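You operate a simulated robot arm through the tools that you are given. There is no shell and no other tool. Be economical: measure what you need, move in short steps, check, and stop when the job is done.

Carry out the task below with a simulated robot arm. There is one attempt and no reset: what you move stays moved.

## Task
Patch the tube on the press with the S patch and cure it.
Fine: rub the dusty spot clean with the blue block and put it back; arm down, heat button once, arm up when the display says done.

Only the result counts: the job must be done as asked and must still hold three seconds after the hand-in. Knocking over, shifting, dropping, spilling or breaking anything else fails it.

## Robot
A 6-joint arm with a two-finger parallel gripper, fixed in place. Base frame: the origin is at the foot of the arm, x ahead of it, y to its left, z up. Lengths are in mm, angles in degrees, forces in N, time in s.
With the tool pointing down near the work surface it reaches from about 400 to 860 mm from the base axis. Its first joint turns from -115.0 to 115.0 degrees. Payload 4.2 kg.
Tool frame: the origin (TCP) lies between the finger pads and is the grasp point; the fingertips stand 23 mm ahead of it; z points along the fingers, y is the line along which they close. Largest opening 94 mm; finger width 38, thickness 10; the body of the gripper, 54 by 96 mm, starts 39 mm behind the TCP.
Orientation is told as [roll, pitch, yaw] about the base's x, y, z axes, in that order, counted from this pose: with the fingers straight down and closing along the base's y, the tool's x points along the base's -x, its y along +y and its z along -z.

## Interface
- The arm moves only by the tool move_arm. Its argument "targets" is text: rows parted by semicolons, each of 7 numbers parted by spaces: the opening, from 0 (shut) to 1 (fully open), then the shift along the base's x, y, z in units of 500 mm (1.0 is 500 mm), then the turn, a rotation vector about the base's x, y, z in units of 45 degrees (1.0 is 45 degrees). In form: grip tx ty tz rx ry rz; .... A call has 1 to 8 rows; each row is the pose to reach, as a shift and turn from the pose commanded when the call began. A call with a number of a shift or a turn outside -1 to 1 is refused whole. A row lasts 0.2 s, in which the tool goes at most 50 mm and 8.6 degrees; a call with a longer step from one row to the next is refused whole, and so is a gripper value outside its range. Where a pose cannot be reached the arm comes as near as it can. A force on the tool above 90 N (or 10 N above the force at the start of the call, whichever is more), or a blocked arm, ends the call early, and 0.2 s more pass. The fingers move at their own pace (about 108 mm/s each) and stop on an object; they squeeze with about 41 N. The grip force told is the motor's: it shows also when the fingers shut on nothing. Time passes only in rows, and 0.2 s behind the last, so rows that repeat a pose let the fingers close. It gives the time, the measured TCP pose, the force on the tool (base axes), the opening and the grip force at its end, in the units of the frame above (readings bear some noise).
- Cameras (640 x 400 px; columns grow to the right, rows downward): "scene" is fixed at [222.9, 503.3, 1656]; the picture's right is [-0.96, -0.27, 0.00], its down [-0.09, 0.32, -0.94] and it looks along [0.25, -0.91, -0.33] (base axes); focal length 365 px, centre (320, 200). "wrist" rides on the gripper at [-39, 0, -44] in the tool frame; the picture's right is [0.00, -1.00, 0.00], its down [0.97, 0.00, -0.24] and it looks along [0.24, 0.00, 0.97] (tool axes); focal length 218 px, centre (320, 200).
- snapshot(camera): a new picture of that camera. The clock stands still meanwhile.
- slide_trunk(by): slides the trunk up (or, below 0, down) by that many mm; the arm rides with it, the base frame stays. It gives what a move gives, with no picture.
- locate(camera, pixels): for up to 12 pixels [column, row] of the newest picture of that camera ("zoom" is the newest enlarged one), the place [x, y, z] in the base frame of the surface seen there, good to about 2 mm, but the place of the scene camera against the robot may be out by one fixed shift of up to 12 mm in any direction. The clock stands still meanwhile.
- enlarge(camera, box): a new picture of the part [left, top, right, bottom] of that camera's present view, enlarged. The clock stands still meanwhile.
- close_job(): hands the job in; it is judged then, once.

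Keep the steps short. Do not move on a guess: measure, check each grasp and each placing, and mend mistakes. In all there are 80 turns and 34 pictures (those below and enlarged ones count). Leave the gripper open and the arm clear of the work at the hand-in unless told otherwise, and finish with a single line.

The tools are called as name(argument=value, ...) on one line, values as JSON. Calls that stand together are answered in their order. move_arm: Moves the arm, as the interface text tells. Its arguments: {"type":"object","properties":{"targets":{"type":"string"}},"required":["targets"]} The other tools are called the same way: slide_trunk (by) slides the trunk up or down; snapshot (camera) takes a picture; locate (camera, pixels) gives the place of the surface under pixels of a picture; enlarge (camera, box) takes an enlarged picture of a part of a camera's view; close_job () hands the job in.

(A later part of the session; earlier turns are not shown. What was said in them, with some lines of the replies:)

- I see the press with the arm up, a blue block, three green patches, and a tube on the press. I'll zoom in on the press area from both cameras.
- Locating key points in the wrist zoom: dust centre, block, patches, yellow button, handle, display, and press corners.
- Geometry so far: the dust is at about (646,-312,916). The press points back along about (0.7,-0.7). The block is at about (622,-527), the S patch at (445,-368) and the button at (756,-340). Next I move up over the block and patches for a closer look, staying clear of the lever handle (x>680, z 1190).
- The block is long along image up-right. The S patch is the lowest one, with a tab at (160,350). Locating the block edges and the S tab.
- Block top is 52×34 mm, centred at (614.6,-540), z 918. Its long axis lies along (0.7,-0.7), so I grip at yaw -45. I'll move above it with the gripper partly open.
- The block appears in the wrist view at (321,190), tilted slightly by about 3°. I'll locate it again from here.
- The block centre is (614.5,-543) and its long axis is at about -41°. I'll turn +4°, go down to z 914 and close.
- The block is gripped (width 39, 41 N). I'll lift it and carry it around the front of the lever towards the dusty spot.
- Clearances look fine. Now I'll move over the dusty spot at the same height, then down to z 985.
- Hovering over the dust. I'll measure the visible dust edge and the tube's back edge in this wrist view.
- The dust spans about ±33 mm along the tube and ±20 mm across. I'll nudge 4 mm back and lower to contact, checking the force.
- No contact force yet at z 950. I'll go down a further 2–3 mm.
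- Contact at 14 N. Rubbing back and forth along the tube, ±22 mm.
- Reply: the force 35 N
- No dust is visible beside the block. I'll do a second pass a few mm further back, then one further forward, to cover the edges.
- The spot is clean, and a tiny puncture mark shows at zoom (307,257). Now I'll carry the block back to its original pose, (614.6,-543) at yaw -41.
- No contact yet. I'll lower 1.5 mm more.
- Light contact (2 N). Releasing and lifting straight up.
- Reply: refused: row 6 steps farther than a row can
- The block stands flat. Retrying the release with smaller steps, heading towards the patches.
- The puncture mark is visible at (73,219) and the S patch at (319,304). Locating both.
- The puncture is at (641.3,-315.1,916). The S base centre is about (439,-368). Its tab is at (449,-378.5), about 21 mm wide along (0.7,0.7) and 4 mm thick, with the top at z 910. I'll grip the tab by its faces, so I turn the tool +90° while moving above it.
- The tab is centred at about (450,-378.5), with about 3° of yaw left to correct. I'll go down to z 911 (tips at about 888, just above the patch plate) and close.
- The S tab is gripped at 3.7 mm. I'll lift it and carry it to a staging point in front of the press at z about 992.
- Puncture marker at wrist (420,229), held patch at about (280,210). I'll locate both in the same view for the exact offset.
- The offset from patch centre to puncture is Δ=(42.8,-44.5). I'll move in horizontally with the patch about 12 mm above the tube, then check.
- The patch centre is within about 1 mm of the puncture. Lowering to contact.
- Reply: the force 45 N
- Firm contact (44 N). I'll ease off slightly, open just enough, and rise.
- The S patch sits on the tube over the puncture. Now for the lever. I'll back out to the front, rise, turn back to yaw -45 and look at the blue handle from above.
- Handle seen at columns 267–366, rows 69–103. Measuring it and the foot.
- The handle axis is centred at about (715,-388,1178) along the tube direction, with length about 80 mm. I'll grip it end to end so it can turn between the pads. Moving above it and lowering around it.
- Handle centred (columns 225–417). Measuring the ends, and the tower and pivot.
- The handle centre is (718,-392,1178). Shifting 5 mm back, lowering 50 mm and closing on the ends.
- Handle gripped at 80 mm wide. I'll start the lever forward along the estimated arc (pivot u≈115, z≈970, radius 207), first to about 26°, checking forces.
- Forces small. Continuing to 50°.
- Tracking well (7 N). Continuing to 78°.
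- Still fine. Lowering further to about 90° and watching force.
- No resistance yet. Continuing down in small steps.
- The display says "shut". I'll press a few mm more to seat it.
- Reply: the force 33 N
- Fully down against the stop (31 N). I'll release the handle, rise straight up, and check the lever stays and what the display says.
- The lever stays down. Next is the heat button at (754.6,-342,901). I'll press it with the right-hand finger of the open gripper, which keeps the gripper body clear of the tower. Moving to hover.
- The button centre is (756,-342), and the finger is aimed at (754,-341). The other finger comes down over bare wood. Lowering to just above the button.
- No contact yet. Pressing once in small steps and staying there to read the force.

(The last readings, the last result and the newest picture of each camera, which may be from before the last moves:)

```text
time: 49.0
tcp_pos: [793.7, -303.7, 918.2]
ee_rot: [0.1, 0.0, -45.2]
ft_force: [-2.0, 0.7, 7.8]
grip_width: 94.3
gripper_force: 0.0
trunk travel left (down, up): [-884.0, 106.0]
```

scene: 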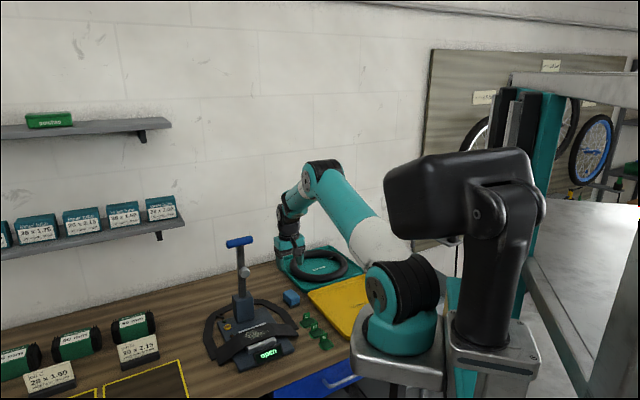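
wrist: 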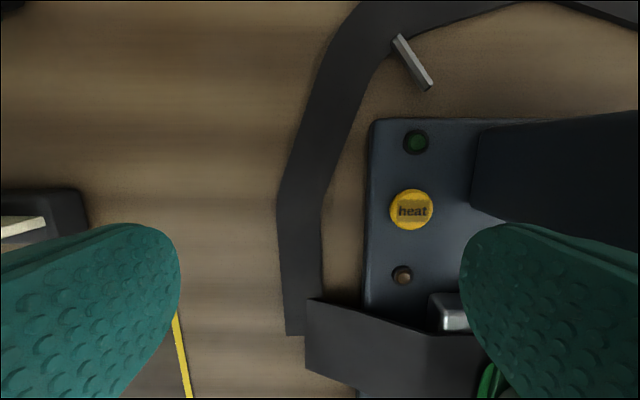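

8 N, button being pushed. Checking the display.

enlarge(camera="scene", box=[200, 270, 320, 370])

```text
4.00 times, centred on (260, 320) of scene
```

zoom: 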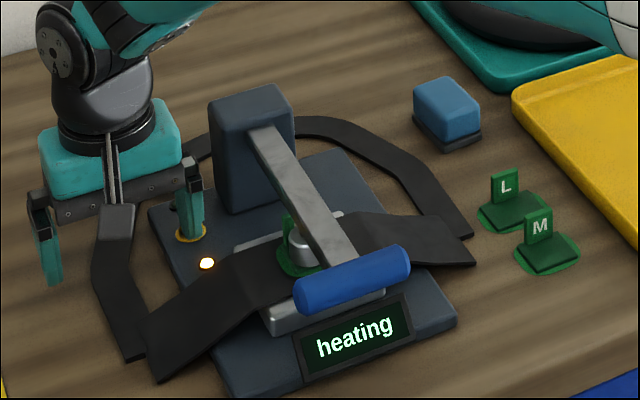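

"heating" shows and the orange lamp is on. Lifting straight off the button and returning above the handle.

move_arm(targets="1 0 0 0.06 0 0 0;1 0 0 0.15 0 0 0;1 0 0 0.245 0 0 0;1 -0.0859 0.0208 0.26 0 0 0;1 -0.1718 0.0416 0.28 0 0 0;1 -0.2577 0.0624 0.28 0 0 0;1 -0.3436 0.0832 0.28 0 0 0;1 -0.43 0.104 0.28 0 0 0")

move_arm(targets="1 0 0 0 0 0 0;1 0 0 0 0 0 0;1 0 0 0 0 0 0;1 0 0 0 0 0 0;1 0 0 0 0 0 0;1 0 0 0 0 0 0;1 0 0 0 0 0 0;1 0 0 0 0 0 0")

move_arm(targets="1 0 0 0 0 0 0;1 0 0 0 0 0 0;1 0 0 0 0 0 0;1 0 0 0 0 0 0;1 0 0 0 0 0 0;1 0 0 0 0 0 0;1 0 0 0 0 0 0;1 0 0 0 0 0 0")

move_arm(targets="1 0 0 0 0 0 0;1 0 0 0 0 0 0;1 0 0 0 0 0 0;1 0 0 0 0 0 0;1 0 0 0 0 0 0;1 0 0 0 0 0 0;1 0 0 0 0 0 0;1 0 0 0 0 0 0")

enlarge(camera="scene", box=[200, 270, 320, 370])

```text
time: 50.8
tcp_pos: [578.2, -252.2, 1057.9]
ee_rot: [0.1, 0.1, -45.0]
ft_force: [0.1, -0.9, 0.4]
grip_width: 94.1
gripper_force: 0.2
trunk travel left (down, up): [-884.0, 106.0]
```

```text
time: 52.6
tcp_pos: [579.0, -252.7, 1057.1]
ee_rot: [0.1, -0.1, -45.1]
ft_force: [0.1, 0.5, 0.6]
grip_width: 94.1
gripper_force: 0.0
trunk travel left (down, up): [-884.0, 106.0]
```

```text
time: 54.4
tcp_pos: [578.2, -252.2, 1056.5]
ee_rot: [-0.1, 0.0, -45.1]
ft_force: [0.2, 0.9, 1.1]
grip_width: 93.9
gripper_force: 0.0
trunk travel left (down, up): [-884.0, 106.0]
```

```text
time: 56.2
tcp_pos: [578.2, -251.1, 1057.2]
ee_rot: [0.1, -0.1, -45.1]
ft_force: [-0.4, -0.2, 0.5]
grip_width: 94.1
gripper_force: 0.0
trunk travel left (down, up): [-884.0, 106.0]
```

```text
4.00 times, centred on (260, 320) of scene
```

zoom: 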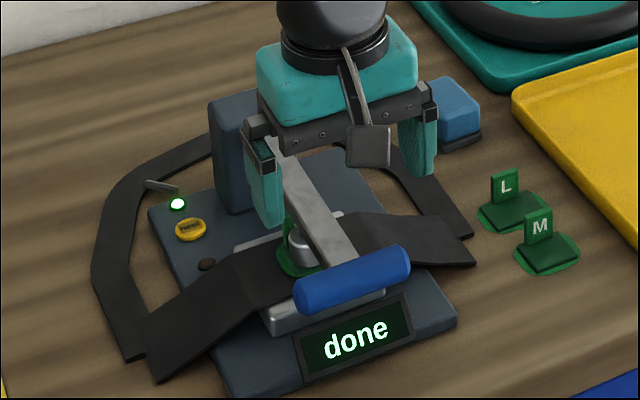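

The display says "done". Lowering around the handle and gripping its ends again.

move_arm(targets="1 0 0 -0.07 0 0 0;1 0 0 -0.14 0 0 0;1 0 0 -0.19 0 0 0;1 0 0 -0.205 0 0 0;0 0 0 -0.205 0 0 0;0 0 0 -0.205 0 0 0")

```text
time: 57.6
tcp_pos: [577.8, -251.9, 955.9]
ee_rot: [0.0, 0.1, -45.1]
ft_force: [-1.4, -2.2, -1.2]
grip_width: 79.9
gripper_force: 45.0
trunk travel left (down, up): [-884.0, 106.0]
```

Gripped. Raising the lever back along the same arc to 50°.

move_arm(targets="0 -0.0025 0.003 0.031 0 0 0;0 -0.0009 0.0015 0.0742 0 0 0;0 0.0039 -0.0033 0.117 0 0 0;0 0.0154 -0.0147 0.172 0 0 0;0 0.032 -0.031 0.225 0 0 0;0 0.0478 -0.0469 0.262 0 0 0;0 0.0662 -0.0651 0.297 0 0 0")

```text
time: 59.2
tcp_pos: [611.1, -285.9, 1102.9]
ee_rot: [0.0, 0.1, -45.1]
ft_force: [7.5, -10.4, -20.6]
grip_width: 80.0
gripper_force: 45.1
trunk travel left (down, up): [-884.0, 106.0]
```

Going well. Continuing to fully upright.

move_arm(targets="0 0.0286 -0.0283 0.0416 0 0 0;0 0.0608 -0.0602 0.0772 0 0 0;0 0.0964 -0.0956 0.106 0 0 0;0 0.1343 -0.1332 0.1278 0 0 0;0 0.1742 -0.1728 0.1418 0 0 0;0 0.194 -0.1924 0.146 0 0 0;0 0.2138 -0.212 0.148 0 0 0")

```text
time: 60.8
tcp_pos: [715.1, -388.1, 1179.4]
ee_rot: [0.0, 0.3, -45.0]
ft_force: [-27.4, 16.3, -2.1]
grip_width: 80.0
gripper_force: 45.3
trunk travel left (down, up): [-884.0, 106.0]
```

At upright but with 31 N resistance, 3 mm short of the original pose. Nudging 3 mm back and holding.

move_arm(targets="0 0.002 -0.002 0 0 0 0;0 0.0043 -0.0043 0 0 0 0;0 0.0043 -0.0043 0 0 0 0")

```text
time: 61.6
tcp_pos: [717.2, -392.4, 1179.8]
ee_rot: [0.0, 0.1, -45.1]
ft_force: [-29.0, 18.5, 2.8]
grip_width: 79.7
gripper_force: 44.8
trunk travel left (down, up): [-884.0, 106.0]
```

Back at the original upright pose, against its stop. I'll ease off, open, rise, and check.

move_arm(targets="0 -0.003 0.003 0 0 0 0;1 -0.003 0.003 0 0 0 0;1 -0.003 0.003 0 0 0 0;1 -0.003 0.003 0.05 0 0 0;1 -0.003 0.003 0.13 0 0 0;1 -0.003 0.003 0.22 0 0 0;1 -0.06 0.06 0.25 0 0 0;1 -0.12 0.12 0.25 0 0 0")

enlarge(camera="scene", box=[180, 220, 340, 370])

```text
time: 63.4
tcp_pos: [660.2, -331.3, 1302.9]
ee_rot: [0.1, 0.1, -45.1]
ft_force: [0.5, -0.5, 0.0]
grip_width: 94.2
gripper_force: 0.0
trunk travel left (down, up): [-884.0, 106.0]
```

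```text
2.67 times, centred on (260, 295) of scene
```

zoom: 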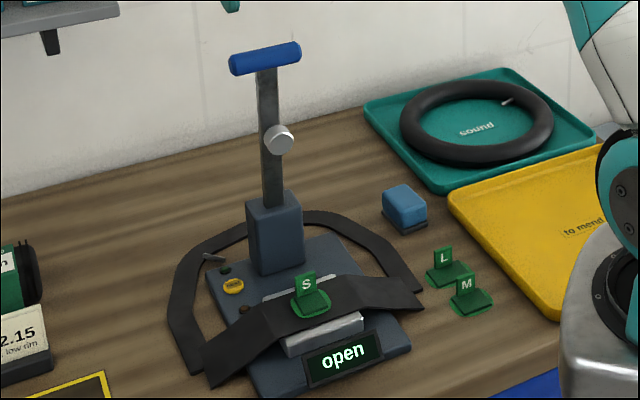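

The lever is upright and the display reads "open". The S patch is on the tube, the block is back in place, and the gripper is open and clear. Handing in.

close_job()

```text
The job is handed in.
```

The tube is cleaned, patched with the S patch and cured; the blue block is back, the press arm is up, and the job is handed in.
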